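You operate a simulated robot arm through the tools that you are given. There is no shell and no other tool.

You are at the controls of a simulated robot arm. One attempt, no reset.

TASK
Switch the shaker off and put its jar on the high shelf.
Fine: off before the hood opens; close the hood again; leave the stroke dial. Set down upright: what you pick out. Where these are worked on the way, their far stop is far enough and under half their travel is too little: clear hood.
Where things are to end (x, y in the base frame): clear jar within 60 mm of [760, -730].
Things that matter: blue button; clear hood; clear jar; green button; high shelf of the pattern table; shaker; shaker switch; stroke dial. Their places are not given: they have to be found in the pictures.

Only the result counts: the job must be done as asked and must still hold three seconds after the hand-in. Knocking over, shifting, dropping, spilling or breaking anything else fails it.

THE ROBOT
A 7-joint arm with a fingered hand, fixed in place. Base frame: the origin is on the floor under the middle of its stand, x ahead of it, y to its left, z up; the work surface is at about z = 860. Units: mm, rad, N and s.
It reaches about 1164 mm from its shoulder. Its first joint turns from -2.897 to 2.897 rad. Payload 4.7 kg.
The TCP is the grasp point between the finger pads, 36 mm short of the fingertips. In the tool frame z runs along the fingers and y along their closing line. The gripper opens to 120 mm; its body begins 42 mm behind the TCP. The gripper is a hand of 5 fingers: y runs from the thumb to the fingers, the wrist lies at [-18, -122, -210] in the tool frame, and closing takes about 1.5 s.
Orientation is told as [roll, pitch, yaw] about the base's x, y, z axes, in that order, counted from this pose: with the fingers straight down and the wrist toward the robot, the tool's x, y and z point along [0, 1, 0], [1, 0, 0] and [0, 0, -1] of the base frame.

THE INTERFACE
- The arm moves only by the tool drive_tool. Its argument "deltas" is one flat list of numbers, 7 for each row, row after row: the turn, a rotation vector about the tool's x, y, z in rad, then the shift along the tool's x, y, z in mm, then the gripper command, from -1 (shut) to 1 (fully open), values between in proportion. In form: [ax, ay, az, tx, ty, tz, jaw, ax, ay, az, tx, ty, tz, jaw, ...]. A call has 1 to 20 rows; each row is the pose to reach, as a shift and turn from the pose commanded when the call began, along the tool's axes at that moment. Rows are played at 5 a second. More than 50 mm and 0.15 rad between two rows, or a gripper value outside its range, and nothing of the call is played. A pose out of reach is approached as far as the arm can. The call stops where the force on the tool passes 90 N (or 10 N more than at its start, if that is more) or the arm is blocked; 0.2 s more then pass. Each finger travels about 45 mm/s and halts on what it meets, pressing with about 23 N; the grip force reading is that of the motor and also rises with nothing between the fingers. The clock runs only during rows and for 0.2 s after the last one: add rows that repeat a pose to give the fingers time. The reply holds the time, the measured pose of the TCP, the force on the tool along the base axes, the opening and the grip force, in the units named above and with some noise, with the torque about the TCP (base axes, N m) and any sound that the robot's microphone picked up, and new pictures: "pictures" is both (left out), scene, wrist or none.
- Cameras (640 x 400 px; columns grow to the right, rows downward): "scene" is fixed at [52.1, -499.6, 1576.4]; the picture's right is [0.03, -1.00, 0.00], its down [-0.51, -0.01, -0.86] and it looks along [0.86, 0.02, -0.51] (base axes); focal length 328 px, centre (320, 200). "wrist" rides on the gripper at [73, -91, -143] in the tool frame; the picture's right is [-0.80, 0.28, -0.53], its down [-0.53, -0.73, 0.43] and it looks along [-0.27, 0.62, 0.74] (tool axes); focal length 234 px, centre (320, 200).
- hand_shape(shape): the hand has 5 fingers and takes this shape, open, in about a second: jaw (thumb against the fingers, like two jaws); tri (thumb and two fingers); tip (a fingertip pinch); poke (one finger out to press); point (the index stretched); flat (the hand flat); cup (the hand cupped); fist (a fist). The gripper value then closes the fingers along that shape, each until it touches; the sizes above hold for jaw. It gives what a move gives, with no picture.
- locate(camera, pixels): for up to 12 pixels [column, row] of the newest picture of that camera ("zoom" is the newest enlarged one), the place [x, y, z] in the base frame of the surface seen there, good to about 2 mm. It takes no simulated time.
- zoom(camera, box): a new picture of the part [left, top, right, bottom] of that camera's present view, enlarged. It takes no simulated time.
- finish_job(): hands the job in; it is judged then, once.

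Open the gripper and draw the arm clear of the work before you hand the job in, unless the task says otherwise.

The tools are called after "Request:" by a JSON object that holds its "method" and its "body". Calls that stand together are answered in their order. drive_tool: Moves the arm, as the interface text tells. Its arguments: {"type":"object","properties":{"deltas":{"type":"array"},"pictures":{"type":"string","enum":["both","scene","wrist","none"]}},"required":["deltas"]} The other tools are called the same way: hand_shape (shape) gives the hand a shape; locate (camera, pixels) gives the place of the surface under pixels of a picture; zoom (camera, box) takes an enlarged picture of a part of a camera's view; finish_job () hands the job in.

At the start:

```text
time_s: 0.0
tcp_pos: [559.2, -234.2, 1421.7]
orientation: [-0.001, -0.003, -0.003]
force: [0.2, -0.1, 0.0]
ft_torque: [0.02, 0.02, -0.04]
gripper_width: 119.7
grip_force: 0.0
shape: jaw
```

scene: 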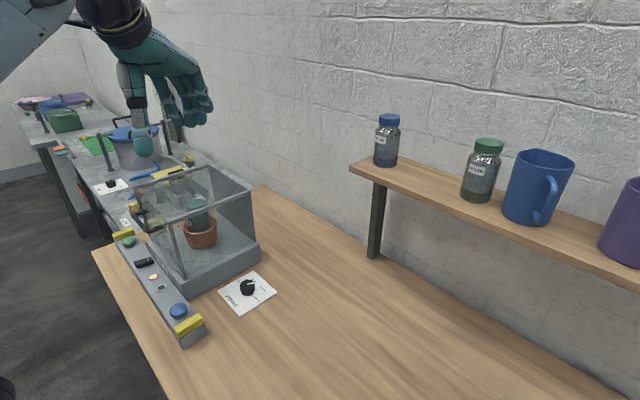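
wrist: 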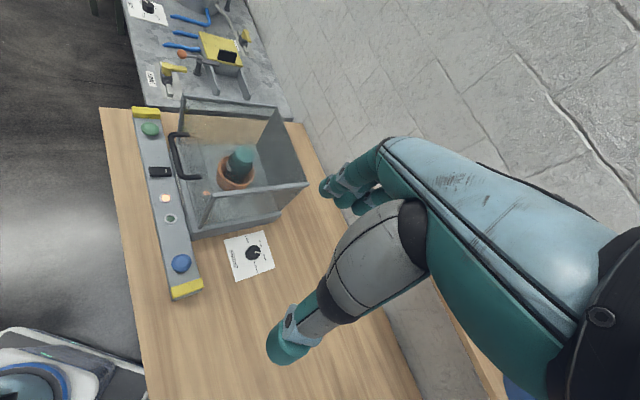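

I see a clear box (the shaker with hood) around scene pixel (200,225), with a control bar at its front (green button at (128,240), black switch at (145,262), blue button at (178,310)) and the dial at (247,288). I'll zoom in to look more closely.

Request:
{"method": "zoom", "body": {"camera": "scene", "box": [90, 150, 290, 350]}}

Request:
{"method": "zoom", "body": {"camera": "wrist", "box": [100, 80, 340, 310]}}

Request:
{"method": "zoom", "body": {"camera": "scene", "box": [340, 80, 640, 290]}}

```text
2.00 times, centred on (190, 250) of scene
```

zoom: 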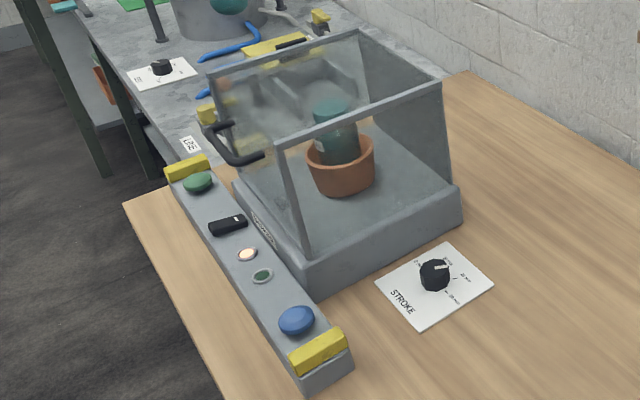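

```text
1.74 times, centred on (220, 195) of wrist
```

zoom: 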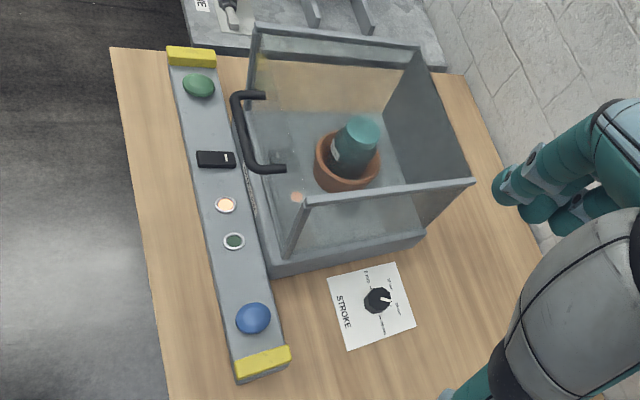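

```text
1.90 times, centred on (490, 185) of scene
```

zoom: 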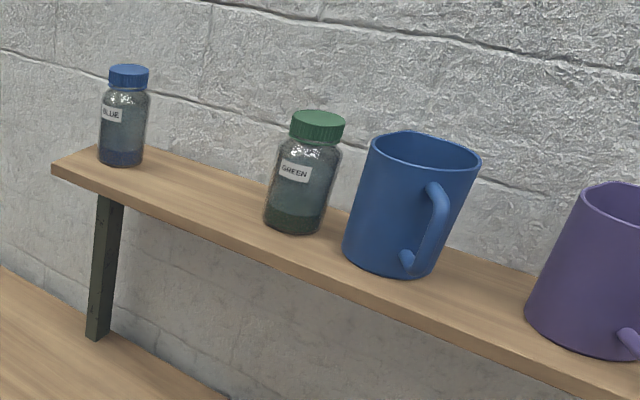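

The hood has a black handle on its front-left side and the panel shows a lit lamp. I'll measure the main points and zoom in tighter to read the text on the shaker and the bar.

Request:
{"method": "zoom", "body": {"camera": "scene", "box": [105, 220, 215, 350]}}

Request:
{"method": "zoom", "body": {"camera": "wrist", "box": [125, 95, 225, 195]}}

Request:
{"method": "locate", "body": {"camera": "scene", "pixels": [[128, 241], [145, 262], [153, 277], [161, 289], [178, 310], [247, 287], [189, 326], [123, 233], [385, 165], [476, 200], [430, 180], [400, 190]]}}

Request:
{"method": "locate", "body": {"camera": "wrist", "pixels": [[150, 130], [160, 172], [165, 198], [170, 218], [181, 263], [181, 136], [174, 155], [183, 176], [196, 178], [240, 152], [233, 180], [253, 252]]}}

```text
3.08 times, centred on (160, 285) of scene
```

zoom: 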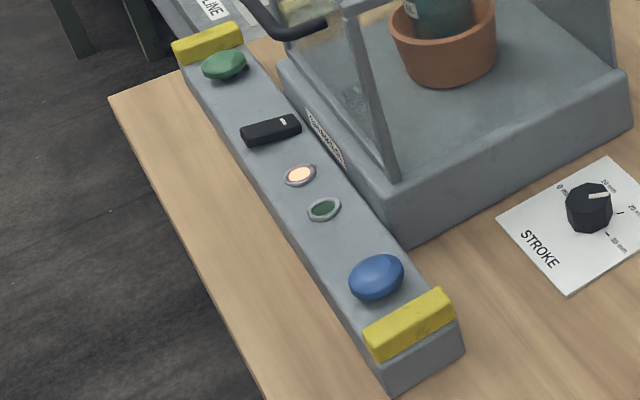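

```text
4.00 times, centred on (175, 145) of wrist
```

zoom: 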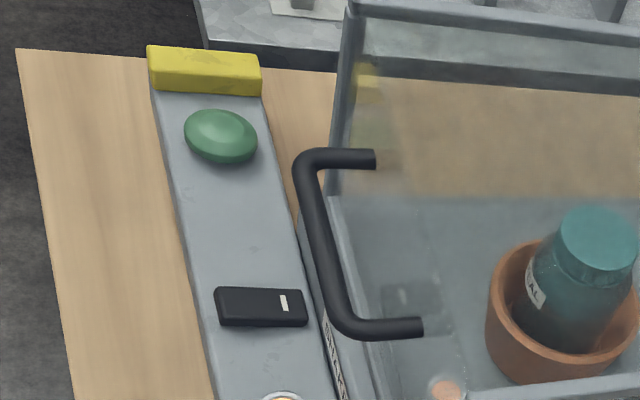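

```text
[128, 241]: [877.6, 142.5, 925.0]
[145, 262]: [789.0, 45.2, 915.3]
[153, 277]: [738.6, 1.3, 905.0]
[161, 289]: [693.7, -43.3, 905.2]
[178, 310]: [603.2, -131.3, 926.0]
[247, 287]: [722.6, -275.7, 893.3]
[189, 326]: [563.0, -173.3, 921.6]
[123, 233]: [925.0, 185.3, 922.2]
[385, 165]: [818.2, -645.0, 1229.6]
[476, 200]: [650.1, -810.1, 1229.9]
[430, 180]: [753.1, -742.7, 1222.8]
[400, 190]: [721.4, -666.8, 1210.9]
```

```text
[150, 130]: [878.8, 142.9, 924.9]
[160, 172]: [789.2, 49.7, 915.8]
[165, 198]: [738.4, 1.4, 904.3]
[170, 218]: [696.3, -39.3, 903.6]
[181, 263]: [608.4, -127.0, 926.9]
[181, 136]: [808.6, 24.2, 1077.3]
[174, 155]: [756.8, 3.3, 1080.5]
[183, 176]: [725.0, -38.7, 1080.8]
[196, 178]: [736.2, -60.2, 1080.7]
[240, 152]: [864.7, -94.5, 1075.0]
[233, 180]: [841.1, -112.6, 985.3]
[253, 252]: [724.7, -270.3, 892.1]
```

The bar runs diagonally from (925,185) to (563,-173), and a label plate is on the shaker's base behind the bar. I'll zoom tighter on that label, the hood, and the dial card.

Request:
{"method": "zoom", "body": {"camera": "scene", "box": [135, 245, 185, 285]}}

Request:
{"method": "zoom", "body": {"camera": "wrist", "box": [155, 140, 215, 240]}}

Request:
{"method": "zoom", "body": {"camera": "scene", "box": [115, 155, 265, 300]}}

Request:
{"method": "zoom", "body": {"camera": "scene", "box": [0, 80, 200, 230]}}

```text
10.00 times, centred on (160, 265) of scene
```

zoom: 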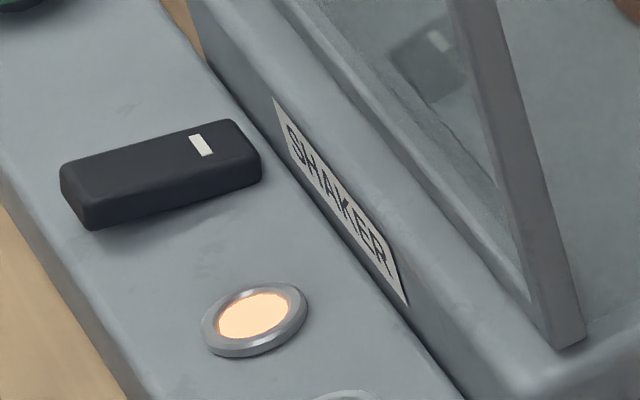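

```text
4.00 times, centred on (185, 190) of wrist
```

zoom: 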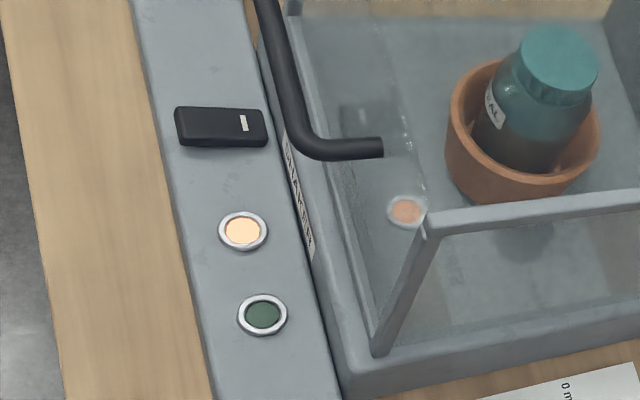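

```text
2.76 times, centred on (190, 228) of scene
```

zoom: 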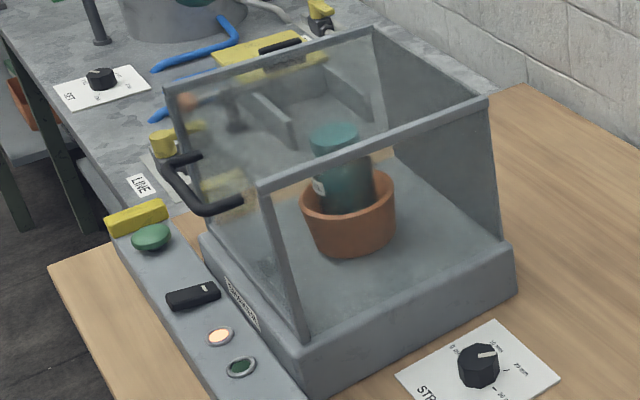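

```text
2.67 times, centred on (100, 155) of scene
```

zoom: 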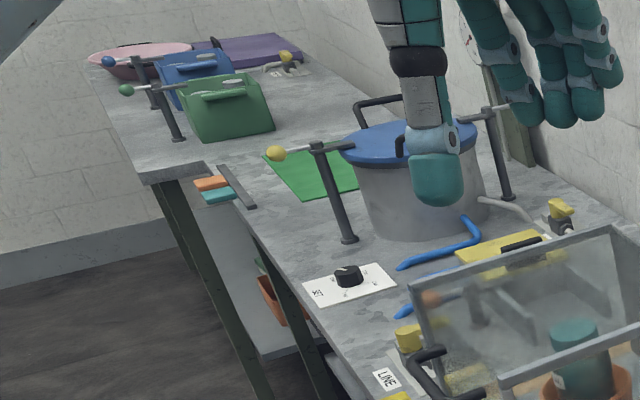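

The rocker switch has a white mark near its shaker-side end. I'll measure its surface heights to find which end is raised.

Request:
{"method": "zoom", "body": {"camera": "scene", "box": [135, 245, 185, 285]}}

Request:
{"method": "locate", "body": {"camera": "zoom", "pixels": [[75, 180], [100, 200], [130, 175], [165, 165], [200, 146], [225, 150], [240, 140], [252, 158], [120, 280], [300, 240], [90, 215], [560, 330]]}}

Request:
{"method": "zoom", "body": {"camera": "wrist", "box": [140, 155, 190, 190]}}

```text
10.00 times, centred on (160, 265) of scene
```

zoom: 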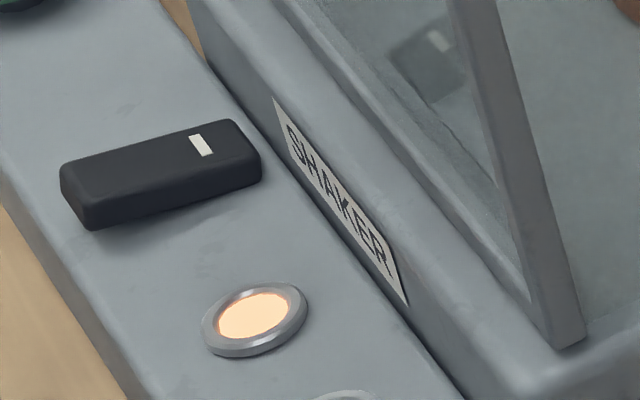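

```text
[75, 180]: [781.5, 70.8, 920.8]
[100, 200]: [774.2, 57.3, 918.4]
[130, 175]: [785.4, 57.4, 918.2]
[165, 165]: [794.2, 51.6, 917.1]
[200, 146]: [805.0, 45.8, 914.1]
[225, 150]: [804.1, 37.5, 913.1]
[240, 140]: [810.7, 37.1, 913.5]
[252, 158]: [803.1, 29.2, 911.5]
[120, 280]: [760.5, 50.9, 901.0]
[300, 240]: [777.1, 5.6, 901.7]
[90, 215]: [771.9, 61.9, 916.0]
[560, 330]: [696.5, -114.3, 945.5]
```

```text
11.43 times, centred on (165, 172) of wrist
```

zoom: 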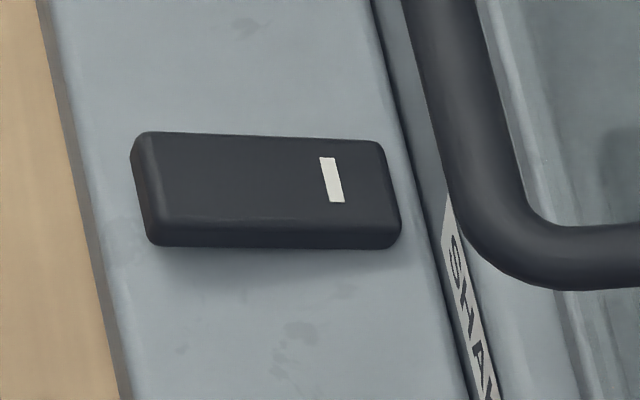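

The mark-side end is down (z≈912) and the front end is raised (z≈920), so it is rocked toward the mark (on). Next I'll map the hood geometry and the jar.

Request:
{"method": "zoom", "body": {"camera": "scene", "box": [130, 155, 270, 295]}}

Request:
{"method": "locate", "body": {"camera": "scene", "pixels": [[170, 224], [250, 187], [209, 167], [133, 188], [187, 274], [190, 292], [259, 248], [150, 210], [140, 200], [195, 200], [185, 240], [163, 225]]}}

Request:
{"method": "locate", "body": {"camera": "wrist", "pixels": [[183, 98], [275, 110], [306, 184], [208, 196], [250, 190], [197, 235], [278, 215], [170, 135], [186, 135], [200, 177], [228, 102], [236, 150]]}}

```text
2.86 times, centred on (200, 225) of scene
```

zoom: 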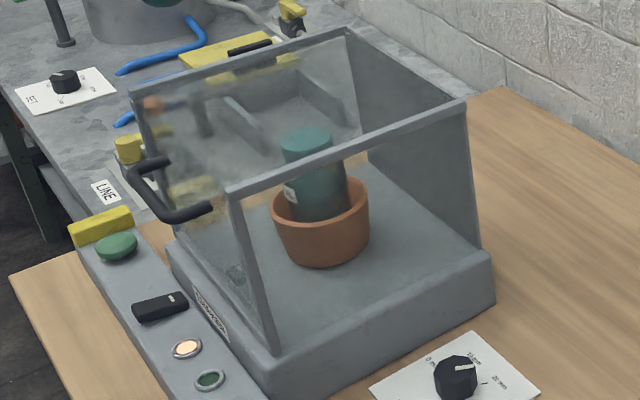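

```text
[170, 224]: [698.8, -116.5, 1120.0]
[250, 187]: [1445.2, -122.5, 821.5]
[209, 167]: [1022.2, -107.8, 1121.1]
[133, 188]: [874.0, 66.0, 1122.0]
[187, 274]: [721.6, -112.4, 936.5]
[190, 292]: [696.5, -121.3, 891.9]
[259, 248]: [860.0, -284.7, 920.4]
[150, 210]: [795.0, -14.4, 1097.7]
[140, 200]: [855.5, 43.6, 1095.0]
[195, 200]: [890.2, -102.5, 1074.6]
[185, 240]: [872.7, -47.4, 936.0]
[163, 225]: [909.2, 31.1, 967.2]
```

```text
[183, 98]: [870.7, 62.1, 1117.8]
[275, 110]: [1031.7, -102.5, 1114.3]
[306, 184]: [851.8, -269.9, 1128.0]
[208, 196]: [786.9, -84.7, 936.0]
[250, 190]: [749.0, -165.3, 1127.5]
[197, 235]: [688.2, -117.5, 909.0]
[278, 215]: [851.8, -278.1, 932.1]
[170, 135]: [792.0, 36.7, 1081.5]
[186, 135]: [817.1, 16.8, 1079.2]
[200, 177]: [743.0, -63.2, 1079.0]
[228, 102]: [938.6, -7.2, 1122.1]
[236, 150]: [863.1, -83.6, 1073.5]
```

The hood top is at z≈1122 with corners (698,-116), (874,66), (1031,-103), (852,-270). Its handle bar sits near (756,1,1078), about 35–40 mm in front of the face. First comes the switch, so I'll shape the hand to poke while it is still high and clear.

Request:
{"method": "hand_shape", "body": {"shape": "poke"}}

```text
time_s: 0.9
tcp_pos: [558.7, -233.4, 1421.1]
orientation: [-0.002, -0.001, -0.004]
force: [-0.1, 0.3, -0.7]
ft_torque: [-0.02, 0.01, 0.02]
gripper_width: 0.2
grip_force: 0.0
shape: poke
```

The hand is now in poke shape. I'll turn the tool 45° about its z so that its y axis points toward the shaker's back, and look at where the finger is.

Request:
{"method": "drive_tool", "body": {"deltas": [0, 0, 0.13, 0, 0, 0, -1, 0, 0, 0.26, 0, 0, 0, -1, 0, 0, 0.39, 0, 0, 0, -1, 0, 0, 0.52, 0, 0, 0, -1, 0, 0, 0.65, 0, 0, 0, -1, 0, 0, 0.785, 0, 0, 0, -1, 0, 0, 0.785, 0, 0, 0, -1], "pictures": "both"}}

```text
time_s: 2.5
tcp_pos: [558.2, -234.2, 1419.2]
orientation: [-0.001, -0.001, -0.788]
force: [0.3, -0.2, 0.2]
ft_torque: [0.0, -0.04, -0.03]
gripper_width: 0.0
grip_force: 22.8
shape: jaw
```

scene: 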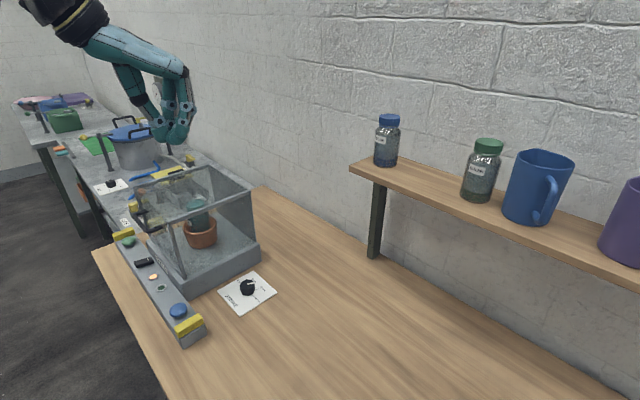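
wrist: 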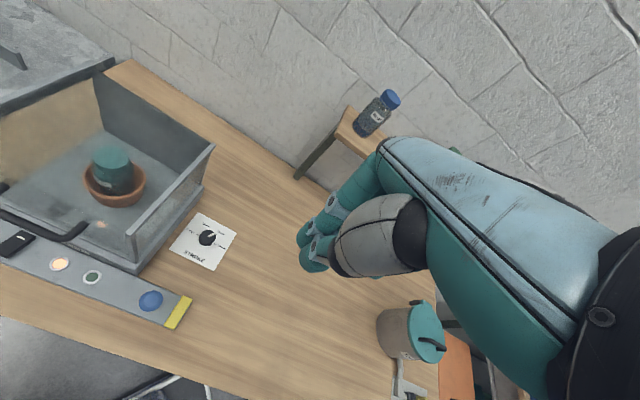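

The -1 command closed the fingers out of the poke shape. I'll set poke again and hold it with the open value (+1).

Request:
{"method": "hand_shape", "body": {"shape": "poke"}}

Request:
{"method": "drive_tool", "body": {"deltas": [0, 0, 0, 0, 0, 0, 1, 0, 0, 0, 0, 0, 0, 1, 0, 0, 0, 0, 0, 0, 1], "pictures": "both"}}

```text
time_s: 3.4
tcp_pos: [558.2, -233.5, 1420.9]
orientation: [0.001, -0.004, -0.786]
force: [0.0, -0.6, 0.9]
ft_torque: [0.02, -0.02, -0.01]
gripper_width: 0.1
grip_force: 0.1
shape: poke
```

```text
time_s: 4.2
tcp_pos: [560.1, -233.4, 1420.5]
orientation: [0.0, -0.002, -0.787]
force: [-0.1, 0.2, -0.7]
ft_torque: [0.0, 0.01, 0.01]
gripper_width: 0.1
grip_force: 0.0
shape: poke
```

scene: 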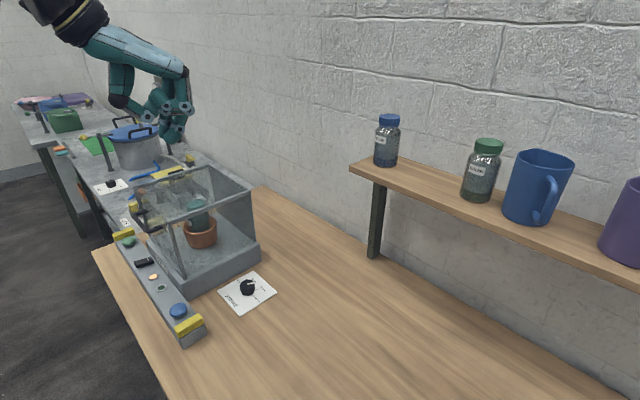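
wrist: 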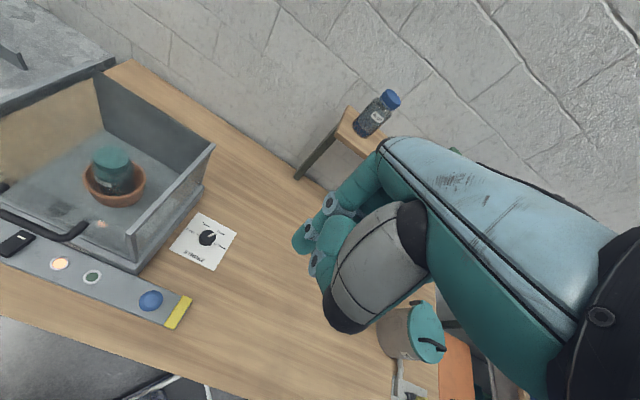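

Poke holds with +1. I'll zoom in on the hand to find the poking fingertip.

Request:
{"method": "zoom", "body": {"camera": "wrist", "box": [270, 170, 450, 350]}}

Request:
{"method": "zoom", "body": {"camera": "scene", "box": [80, 20, 220, 160]}}

Request:
{"method": "locate", "body": {"camera": "wrist", "pixels": [[300, 245], [310, 252], [318, 270], [330, 230], [345, 322], [350, 310], [332, 200], [360, 240]]}}

Request:
{"method": "locate", "body": {"camera": "scene", "pixels": [[172, 138], [165, 128], [180, 120], [118, 100], [150, 115], [190, 95], [180, 105], [165, 95]]}}

```text
2.22 times, centred on (360, 260) of wrist
```

zoom: 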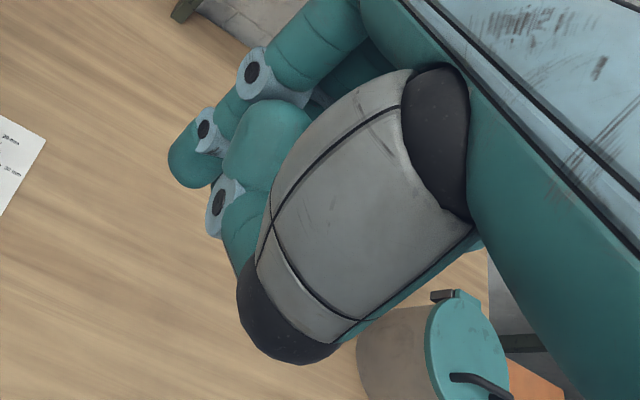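

```text
2.86 times, centred on (150, 90) of scene
```

zoom: 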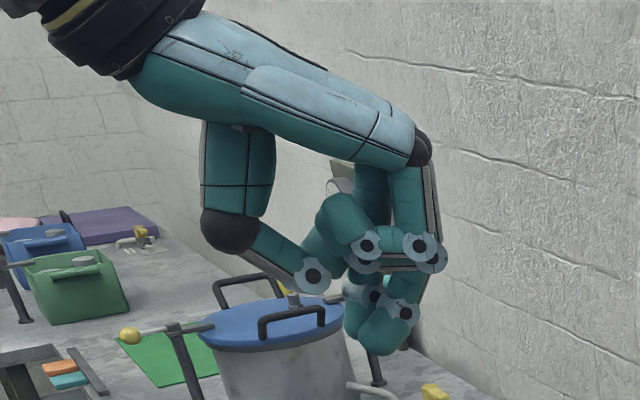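

```text
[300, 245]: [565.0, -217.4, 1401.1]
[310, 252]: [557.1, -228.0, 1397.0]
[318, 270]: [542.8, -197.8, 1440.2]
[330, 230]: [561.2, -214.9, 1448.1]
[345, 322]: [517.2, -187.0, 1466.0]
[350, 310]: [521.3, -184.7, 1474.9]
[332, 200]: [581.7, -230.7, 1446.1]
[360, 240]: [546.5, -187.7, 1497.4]
```

```text
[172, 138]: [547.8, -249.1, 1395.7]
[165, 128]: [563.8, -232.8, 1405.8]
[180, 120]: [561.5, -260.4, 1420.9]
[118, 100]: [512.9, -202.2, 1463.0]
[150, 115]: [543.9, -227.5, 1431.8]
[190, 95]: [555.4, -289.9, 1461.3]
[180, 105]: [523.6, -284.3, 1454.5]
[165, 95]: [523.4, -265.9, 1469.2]
```

I need the exact tip of the finger, so I'll zoom further on the lowest part of the hand in the scene picture.

Request:
{"method": "zoom", "body": {"camera": "scene", "box": [145, 90, 205, 150]}}

Request:
{"method": "locate", "body": {"camera": "zoom", "pixels": [[290, 345], [260, 310], [350, 345], [380, 320], [310, 250], [265, 240], [395, 250], [430, 120], [200, 180], [310, 310], [370, 370], [290, 280]]}}

Request:
{"method": "zoom", "body": {"camera": "wrist", "box": [280, 190, 360, 290]}}

```text
6.67 times, centred on (175, 120) of scene
```

zoom: 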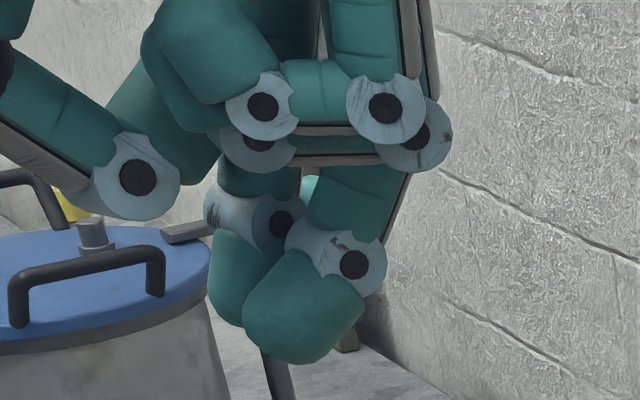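

```text
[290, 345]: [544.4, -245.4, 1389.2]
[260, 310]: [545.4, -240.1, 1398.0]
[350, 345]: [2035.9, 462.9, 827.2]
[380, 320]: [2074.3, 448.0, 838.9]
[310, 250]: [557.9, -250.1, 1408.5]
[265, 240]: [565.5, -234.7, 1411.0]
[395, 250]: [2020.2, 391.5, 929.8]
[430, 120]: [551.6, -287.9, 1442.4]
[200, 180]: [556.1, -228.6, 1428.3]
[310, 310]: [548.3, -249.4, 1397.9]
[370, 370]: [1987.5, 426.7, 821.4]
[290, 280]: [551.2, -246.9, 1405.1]
```

```text
4.00 times, centred on (320, 240) of wrist
```

zoom: 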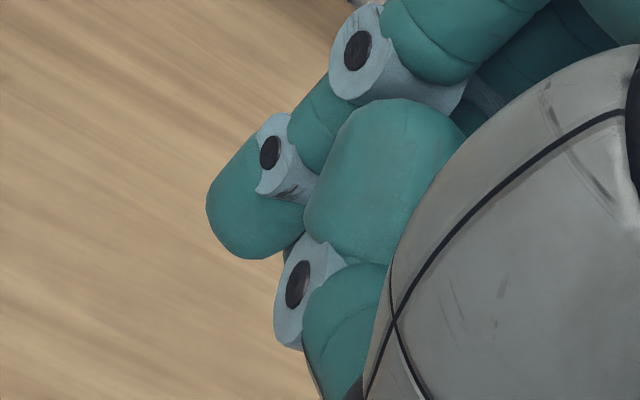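

Poke shows two slightly bent fingertips with the lowest at about (544,-245,1389). I'll try the "point" shape to see whether the single stretched index gives better clearance.

Request:
{"method": "hand_shape", "body": {"shape": "point"}}

Request:
{"method": "drive_tool", "body": {"deltas": [0, 0, 0, 0, 0, 0, 1, 0, 0, 0, 0, 0, 0, 1], "pictures": "both"}}

Request:
{"method": "zoom", "body": {"camera": "scene", "box": [80, 20, 220, 160]}}

Request:
{"method": "zoom", "body": {"camera": "wrist", "box": [250, 150, 450, 350]}}

```text
time_s: 5.1
tcp_pos: [559.1, -233.3, 1419.3]
orientation: [0.001, -0.002, -0.788]
force: [0.7, 0.6, 0.0]
ft_torque: [0.01, -0.04, 0.0]
gripper_width: 0.0
grip_force: 0.1
shape: point
```

```text
time_s: 5.7
tcp_pos: [559.5, -234.4, 1419.1]
orientation: [0.0, -0.003, -0.789]
force: [-1.0, 1.1, 0.7]
ft_torque: [0.02, 0.0, 0.01]
gripper_width: 0.0
grip_force: 0.0
shape: point
```

scene: 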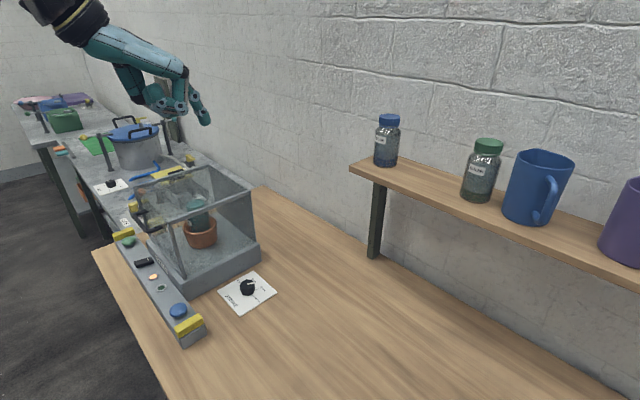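
wrist: 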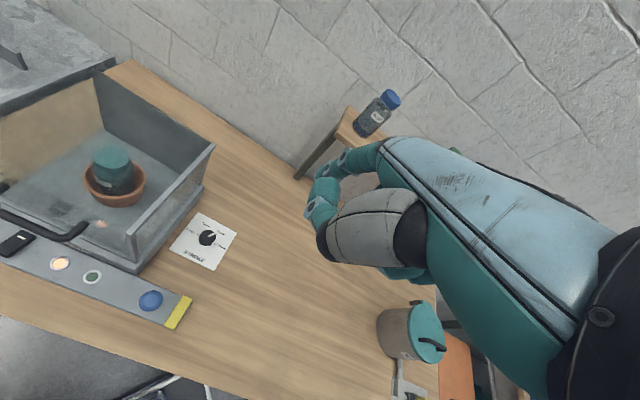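

```text
2.86 times, centred on (150, 90) of scene
```

zoom: 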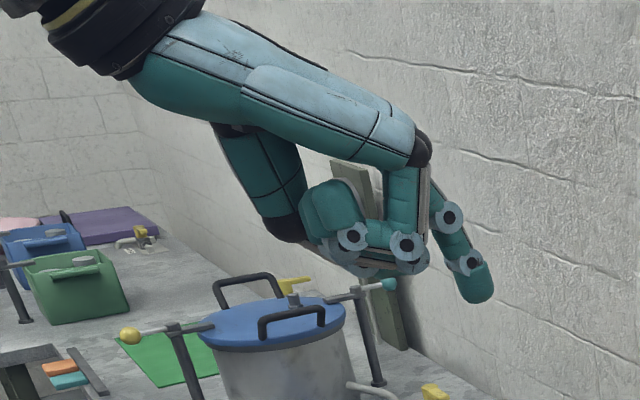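

```text
2.00 times, centred on (350, 250) of wrist
```

zoom: 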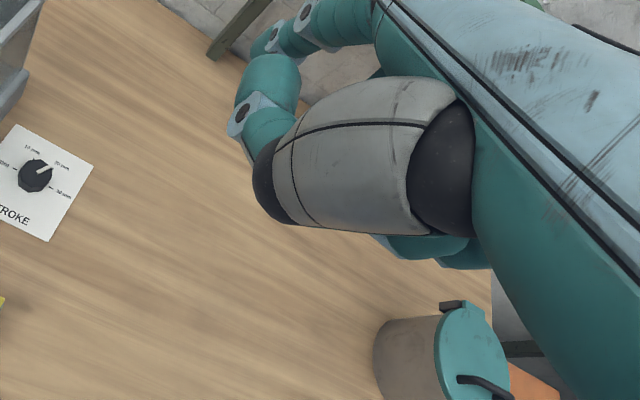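

In point shape the index reaches out in +y and down. I'll locate its joints and tip.

Request:
{"method": "zoom", "body": {"camera": "scene", "box": [160, 70, 230, 140]}}

Request:
{"method": "locate", "body": {"camera": "zoom", "pixels": [[400, 300], [410, 320], [375, 290], [420, 280], [385, 230], [340, 230], [330, 130], [390, 260], [240, 270], [300, 240], [180, 220], [390, 310]]}}

```text
5.71 times, centred on (195, 105) of scene
```

zoom: 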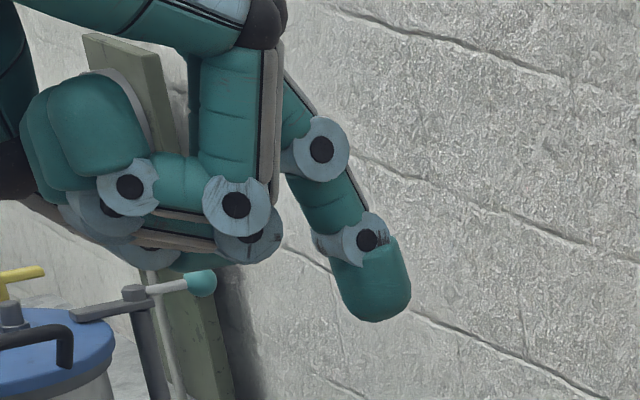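

```text
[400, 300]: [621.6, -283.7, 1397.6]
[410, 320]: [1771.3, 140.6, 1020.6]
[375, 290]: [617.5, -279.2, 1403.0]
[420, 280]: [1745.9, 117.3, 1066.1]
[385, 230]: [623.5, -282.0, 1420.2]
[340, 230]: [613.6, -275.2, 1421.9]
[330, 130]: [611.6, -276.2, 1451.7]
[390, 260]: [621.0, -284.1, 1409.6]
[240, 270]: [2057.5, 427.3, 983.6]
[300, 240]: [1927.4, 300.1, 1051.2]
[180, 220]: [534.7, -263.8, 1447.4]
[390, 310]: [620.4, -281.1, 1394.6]
```

The index tip sits at about tool (18, 76, 30), forward of the rest of the hand, which keeps the palm clear of the hood handle. I'll move level at this height to a spot in front of the rocker, about 40 mm further out.

Request:
{"method": "drive_tool", "body": {"deltas": [0, 0, 0, 35, -17, 0, 1, 0, 0, 0, 70, -35, 0, 1, 0, 0, 0, 105, -52, 0, 1, 0, 0, 0, 140, -69, 0, 1, 0, 0, 0, 174, -87, 0, 1, 0, 0, 0, 209, -104, 0, 1, 0, 0, 0, 244, -121, 0, 1, 0, 0, 0, 279, -138, 0, 1, 0, 0, 0, 314, -156, 0, 1, 0, 0, 0, 349, -173, 0, 1, 0, 0, 0, 349, -173, 40, 1, 0, 0, 0, 349, -173, 80, 1, 0, 0, 0, 349, -173, 120, 1, 0, 0, 0, 349, -173, 160, 1, 0, 0, 0, 349, -173, 200, 1, 0, 0, 0, 349, -173, 200, 1], "pictures": "both"}}

```text
time_s: 9.1
tcp_pos: [684.2, 134.8, 1219.0]
orientation: [0.0, -0.002, -0.788]
force: [-0.1, 0.0, -0.8]
ft_torque: [-0.02, 0.0, 0.03]
gripper_width: 0.0
grip_force: 0.1
shape: point
```

scene: 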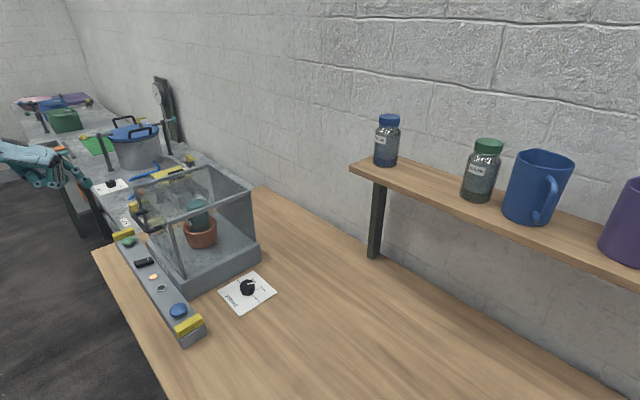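
wrist: 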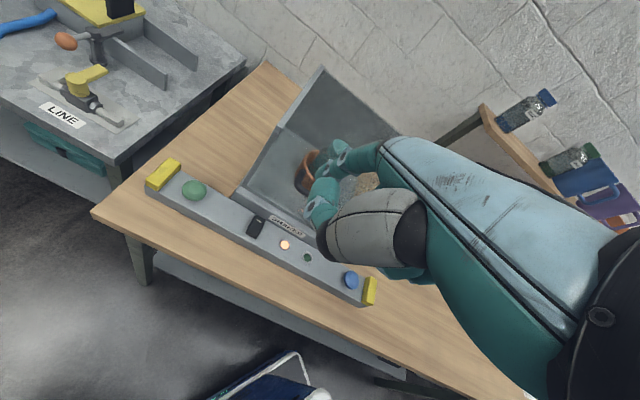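

The TCP is at (684,135,1219), in front of the bar. I'll check the index fingertip and rocker positions in close-up from both cameras before descending.

Request:
{"method": "zoom", "body": {"camera": "wrist", "box": [230, 110, 430, 280]}}

Request:
{"method": "zoom", "body": {"camera": "scene", "box": [0, 120, 110, 220]}}

Request:
{"method": "locate", "body": {"camera": "wrist", "pixels": [[256, 226], [262, 218], [250, 235], [338, 150], [325, 165], [315, 190], [285, 245], [307, 258]]}}

```text
2.35 times, centred on (330, 195) of wrist
```

zoom: 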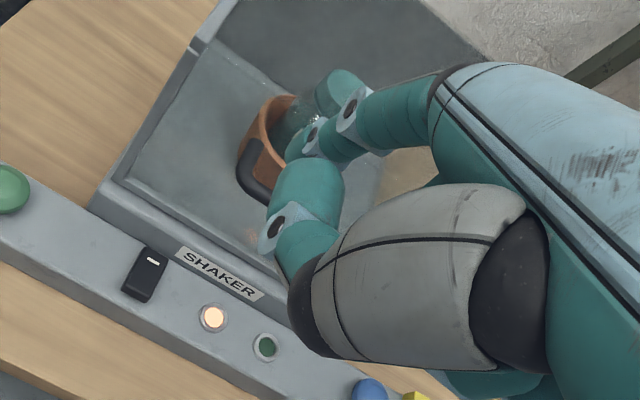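

```text
4.00 times, centred on (55, 170) of scene
```

zoom: 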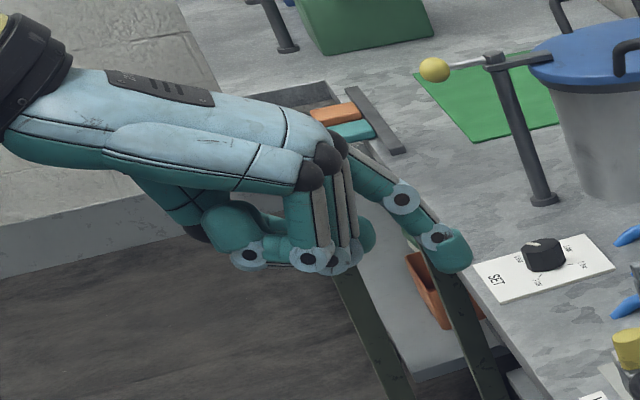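

```text
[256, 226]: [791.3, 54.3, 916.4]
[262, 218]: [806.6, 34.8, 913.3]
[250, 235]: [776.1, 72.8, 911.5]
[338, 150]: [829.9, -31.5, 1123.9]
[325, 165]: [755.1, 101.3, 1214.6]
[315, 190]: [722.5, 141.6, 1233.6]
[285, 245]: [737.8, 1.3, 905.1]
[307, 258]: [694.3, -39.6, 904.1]
```

The rocker's raised end is at about (776,72,912)–(781,70,920). I'll locate the index tip in this newest scene zoom.

Request:
{"method": "locate", "body": {"camera": "zoom", "pixels": [[450, 260], [462, 255], [445, 266], [455, 240], [430, 240], [465, 265], [400, 200], [330, 265], [250, 260], [380, 170]]}}

Request:
{"method": "locate", "body": {"camera": "wrist", "pixels": [[316, 172], [318, 168], [328, 160], [322, 175], [345, 155], [310, 170]]}}

```text
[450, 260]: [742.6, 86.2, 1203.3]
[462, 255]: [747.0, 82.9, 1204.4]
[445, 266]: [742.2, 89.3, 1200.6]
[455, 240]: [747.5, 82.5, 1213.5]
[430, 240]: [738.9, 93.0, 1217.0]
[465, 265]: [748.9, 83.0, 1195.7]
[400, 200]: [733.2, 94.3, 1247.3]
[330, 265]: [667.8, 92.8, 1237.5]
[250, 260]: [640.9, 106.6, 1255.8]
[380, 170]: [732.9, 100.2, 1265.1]
```

```text
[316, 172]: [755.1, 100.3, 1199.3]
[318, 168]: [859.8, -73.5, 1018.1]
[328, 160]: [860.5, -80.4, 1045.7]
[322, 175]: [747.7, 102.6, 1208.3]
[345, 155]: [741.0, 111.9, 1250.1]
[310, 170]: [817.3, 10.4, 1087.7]
```

The fingertip centre is at about (750,92,1195) and the press point is about (781,63,919). I'll descend in front, then slide in so the tip sits about 40 mm above the raised end.

Request:
{"method": "drive_tool", "body": {"deltas": [0, 0, 0, 0, 0, 40, 1, 0, 0, 0, 0, 0, 80, 1, 0, 0, 0, 0, 0, 120, 1, 0, 0, 0, 0, 0, 160, 1, 0, 0, 0, 0, 0, 200, 1, 0, 0, 0, 0, 0, 235, 1, 0, 0, 0, 0, 15, 235, 1, 0, 0, 0, 1, 30, 235, 1, 0, 0, 0, 1, 42, 235, 1, 0, 0, 0, 1, 42, 235, 1], "pictures": "both"}}

Request:
{"method": "zoom", "body": {"camera": "scene", "box": [80, 190, 210, 300]}}

Request:
{"method": "zoom", "body": {"camera": "wrist", "box": [230, 100, 410, 260]}}

```text
time_s: 11.3
tcp_pos: [714.0, 105.9, 983.9]
orientation: [0.0, -0.002, -0.788]
force: [0.2, 1.0, -0.1]
ft_torque: [-0.01, -0.03, -0.03]
gripper_width: 0.0
grip_force: 0.0
shape: point
```

scene: 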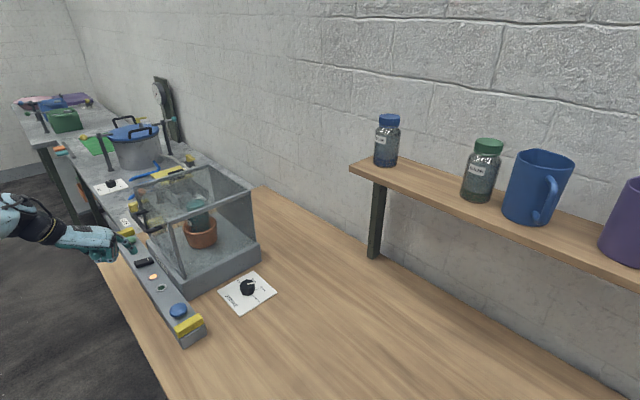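
wrist: 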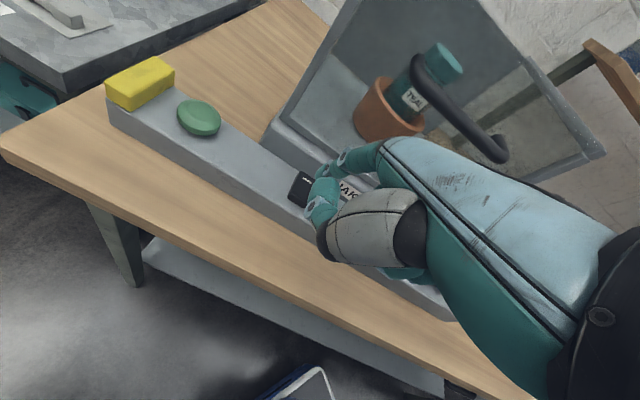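

```text
3.64 times, centred on (145, 245) of scene
```

zoom: 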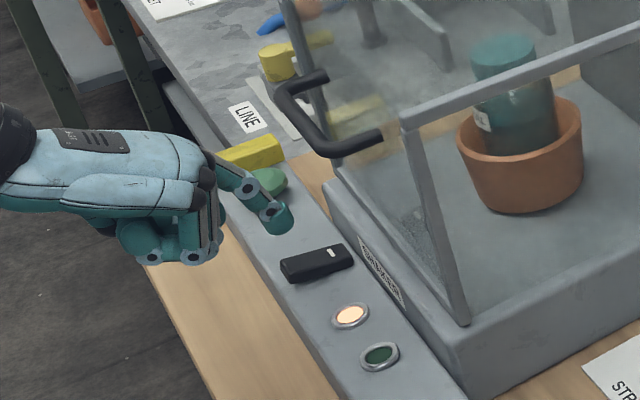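

```text
2.50 times, centred on (320, 180) of wrist
```

zoom: 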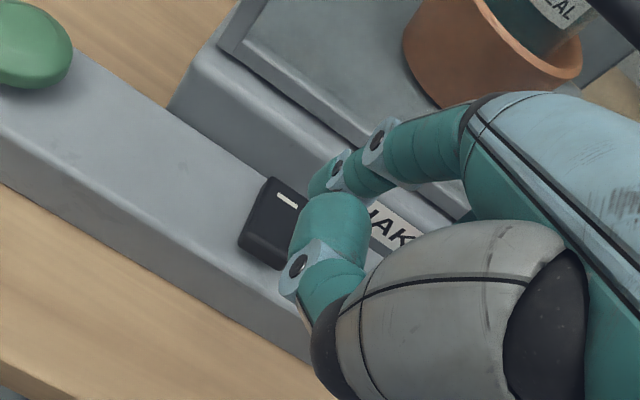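

The index tip is at scene-zoom (278,220). I'll check its position against the rocker.

Request:
{"method": "zoom", "body": {"camera": "scene", "box": [130, 225, 180, 275]}}

Request:
{"method": "locate", "body": {"camera": "scene", "pixels": [[132, 250], [135, 252], [134, 253], [130, 247], [144, 262], [139, 264], [148, 260]]}}

Request:
{"method": "locate", "body": {"camera": "wrist", "pixels": [[320, 178], [325, 175], [318, 183], [305, 185], [300, 195], [312, 178], [295, 188]]}}

```text
8.00 times, centred on (155, 250) of scene
```

zoom: 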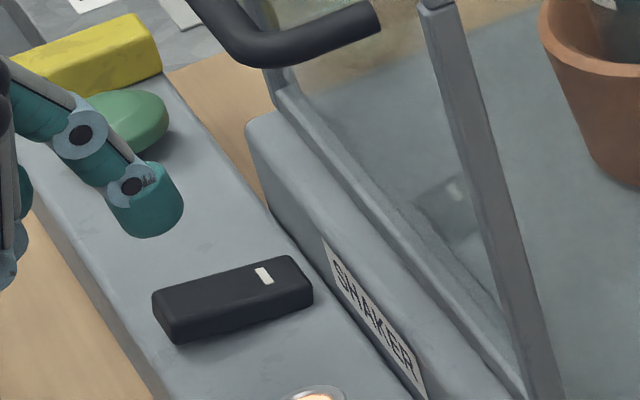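

```text
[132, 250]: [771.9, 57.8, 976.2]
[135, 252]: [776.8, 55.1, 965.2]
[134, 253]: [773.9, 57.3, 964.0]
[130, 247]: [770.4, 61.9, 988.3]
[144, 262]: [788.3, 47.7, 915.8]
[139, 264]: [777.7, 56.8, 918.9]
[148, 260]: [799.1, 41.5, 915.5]
```

```text
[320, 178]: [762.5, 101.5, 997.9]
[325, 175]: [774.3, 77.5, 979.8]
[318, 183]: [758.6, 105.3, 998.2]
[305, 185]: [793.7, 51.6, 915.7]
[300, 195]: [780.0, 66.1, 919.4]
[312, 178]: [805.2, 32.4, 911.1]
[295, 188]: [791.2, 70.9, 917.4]
```

The tip centre is at about (781,63), bottom at z≈960, right over the raised end. I'll press straight down in small steps and watch the force and sound.

Request:
{"method": "drive_tool", "body": {"deltas": [0, 0, 0, 0, 0, 20, 1, 0, 0, 0, 0, 0, 32, 1, 0, 0, 0, 0, 0, 38, 1, 0, 0, 0, 0, 0, 42, 1, 0, 0, 0, 0, 0, 46, 1, 0, 0, 0, 0, 0, 50, 1, 0, 0, 0, 0, 0, 50, 1], "pictures": "both"}}

Request:
{"method": "zoom", "body": {"camera": "scene", "box": [120, 225, 200, 305]}}

```text
time_s: 12.9
tcp_pos: [713.8, 106.9, 939.9]
orientation: [0.009, -0.008, -0.785]
force: [-17.0, 14.5, 50.3]
ft_torque: [-2.1, -3.0, 0.14]
gripper_width: 114.1
grip_force: 0.0
shape: point
heard: click
```

scene: 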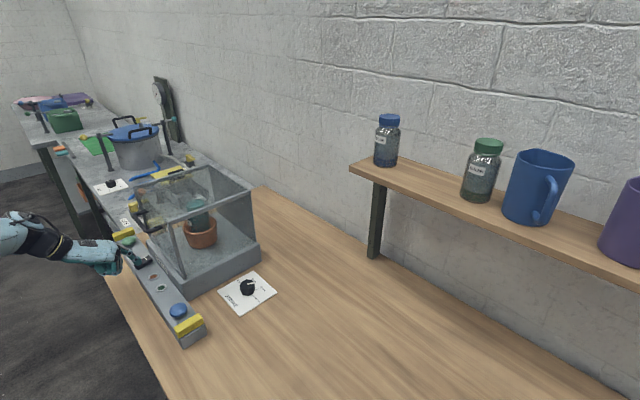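
wrist: 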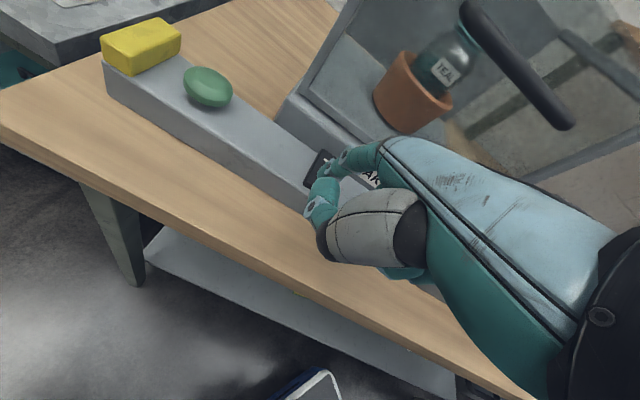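

```text
5.00 times, centred on (160, 265) of scene
```

zoom: 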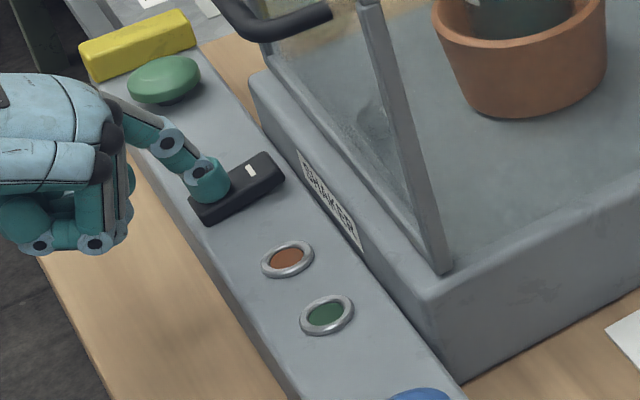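

There was a click and the amber lamp (zoom (287,257)) went dark. I'll retreat straight up and back out to the front, then check whether the rocker stayed and what the green lamp does.

Request:
{"method": "drive_tool", "body": {"deltas": [0, 0, 0, 0, 0, -20, 1, 0, 0, 0, 0, 0, -45, 1, 0, 0, 0, 0, -20, -60, 1, 0, 0, 0, 0, -60, -70, 1, 0, 0, 0, 0, -60, -70, 1, 0, 0, 0, 0, -60, -70, 1], "pictures": "both"}}

Request:
{"method": "zoom", "body": {"camera": "scene", "box": [110, 205, 210, 305]}}

Request:
{"method": "zoom", "body": {"camera": "wrist", "box": [200, 60, 400, 240]}}

```text
time_s: 14.3
tcp_pos: [672.4, 148.1, 1004.8]
orientation: [0.0, 0.0, -0.786]
force: [0.2, 0.2, -0.2]
ft_torque: [0.03, 0.01, 0.02]
gripper_width: 114.0
grip_force: 0.1
shape: point
```

scene: 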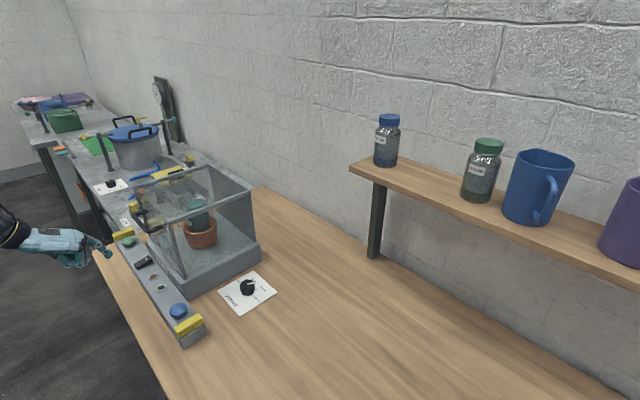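
wrist: 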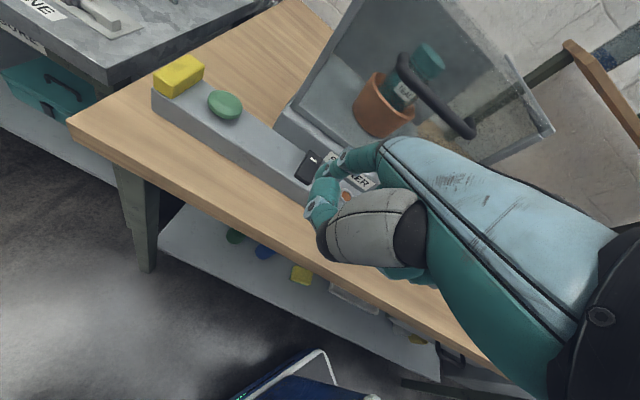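

```text
4.00 times, centred on (160, 255) of scene
```

zoom: 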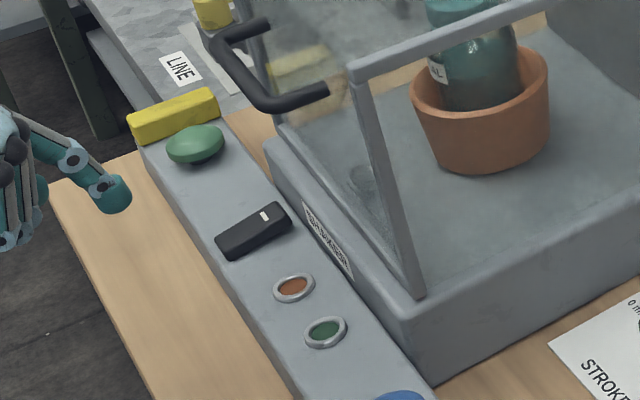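

```text
2.22 times, centred on (300, 150) of wrist
```

zoom: 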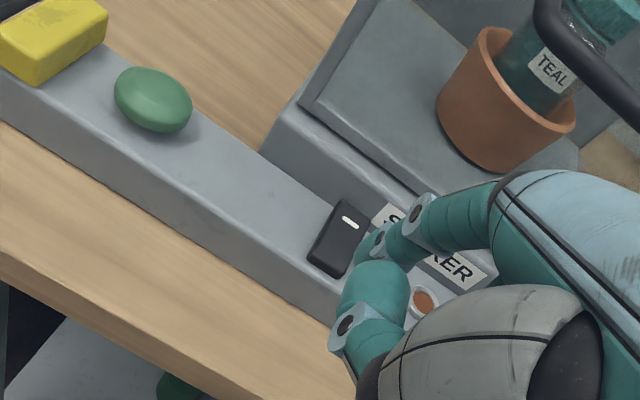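

The rocker is now tilted the other way and the amber lamp is off, so the shaker is switched off. Before opening I'll study the hood's structure (hinge side and front post) more closely.

Request:
{"method": "zoom", "body": {"camera": "scene", "box": [195, 150, 275, 260]}}

Request:
{"method": "zoom", "body": {"camera": "scene", "box": [125, 175, 195, 285]}}

Request:
{"method": "locate", "body": {"camera": "zoom", "pixels": [[325, 200], [345, 260], [370, 330], [385, 370], [200, 95], [225, 160], [180, 85], [250, 165], [280, 155], [345, 180], [440, 145], [290, 290]]}}

```text
3.64 times, centred on (235, 205) of scene
```

zoom: 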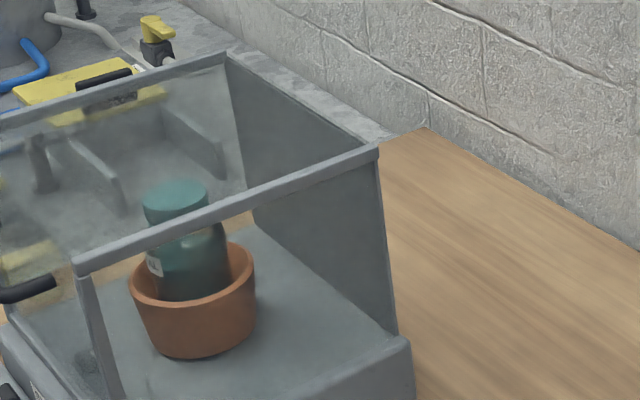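

```text
3.64 times, centred on (160, 230) of scene
```

zoom: 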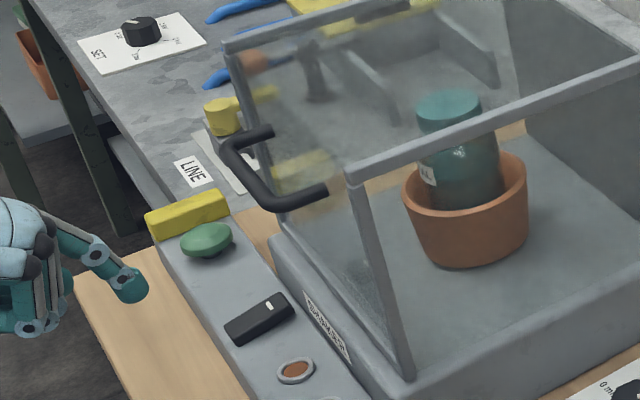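

```text
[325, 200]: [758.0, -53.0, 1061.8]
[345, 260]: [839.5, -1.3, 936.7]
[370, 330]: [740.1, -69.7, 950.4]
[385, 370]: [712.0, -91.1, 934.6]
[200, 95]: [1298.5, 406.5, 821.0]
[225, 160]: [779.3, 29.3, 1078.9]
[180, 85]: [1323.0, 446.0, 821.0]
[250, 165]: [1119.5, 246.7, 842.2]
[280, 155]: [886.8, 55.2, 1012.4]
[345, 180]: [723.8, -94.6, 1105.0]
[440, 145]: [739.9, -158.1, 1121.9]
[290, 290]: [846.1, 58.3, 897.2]
```

The handle bar is clearly visible in the wrist view at about (400,65)–(475,130). I'll zoom there and measure the bar precisely.

Request:
{"method": "zoom", "body": {"camera": "wrist", "box": [280, 0, 560, 175]}}

Request:
{"method": "locate", "body": {"camera": "wrist", "pixels": [[400, 62], [403, 72], [410, 82], [422, 96], [435, 108], [448, 118], [460, 127], [468, 132], [473, 128], [466, 118], [408, 55], [415, 52]]}}

Request:
{"method": "locate", "body": {"camera": "scene", "pixels": [[134, 213], [137, 217], [140, 221], [144, 225], [148, 229], [152, 230], [158, 229], [164, 228], [168, 227], [140, 211], [146, 210], [136, 214]]}}

```text
2.29 times, centred on (420, 88) of wrist
```

zoom: 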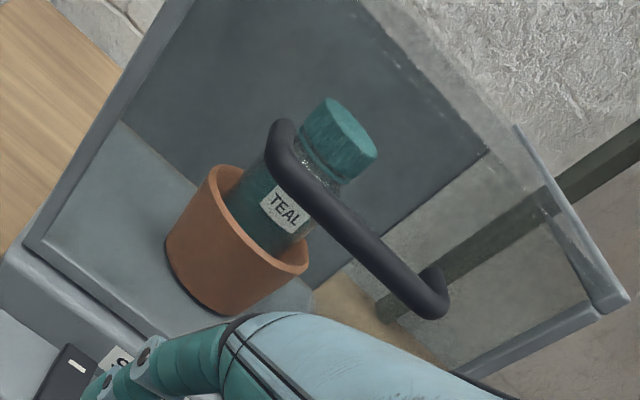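

```text
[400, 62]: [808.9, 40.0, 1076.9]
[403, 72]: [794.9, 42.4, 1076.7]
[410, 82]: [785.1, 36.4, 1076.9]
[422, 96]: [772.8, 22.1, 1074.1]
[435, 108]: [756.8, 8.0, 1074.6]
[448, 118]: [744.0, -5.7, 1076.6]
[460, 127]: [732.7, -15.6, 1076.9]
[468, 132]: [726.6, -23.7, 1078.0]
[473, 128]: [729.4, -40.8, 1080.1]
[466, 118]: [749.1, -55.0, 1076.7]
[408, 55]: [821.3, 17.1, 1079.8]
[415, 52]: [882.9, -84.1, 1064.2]
```

```text
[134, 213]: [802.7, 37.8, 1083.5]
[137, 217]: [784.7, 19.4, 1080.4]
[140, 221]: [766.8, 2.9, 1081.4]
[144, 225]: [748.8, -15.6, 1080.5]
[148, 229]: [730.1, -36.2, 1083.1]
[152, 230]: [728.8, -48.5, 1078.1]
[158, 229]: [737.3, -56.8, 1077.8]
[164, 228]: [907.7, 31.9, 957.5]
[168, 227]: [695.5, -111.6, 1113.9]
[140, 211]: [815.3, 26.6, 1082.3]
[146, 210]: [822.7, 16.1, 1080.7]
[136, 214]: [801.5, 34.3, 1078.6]
```

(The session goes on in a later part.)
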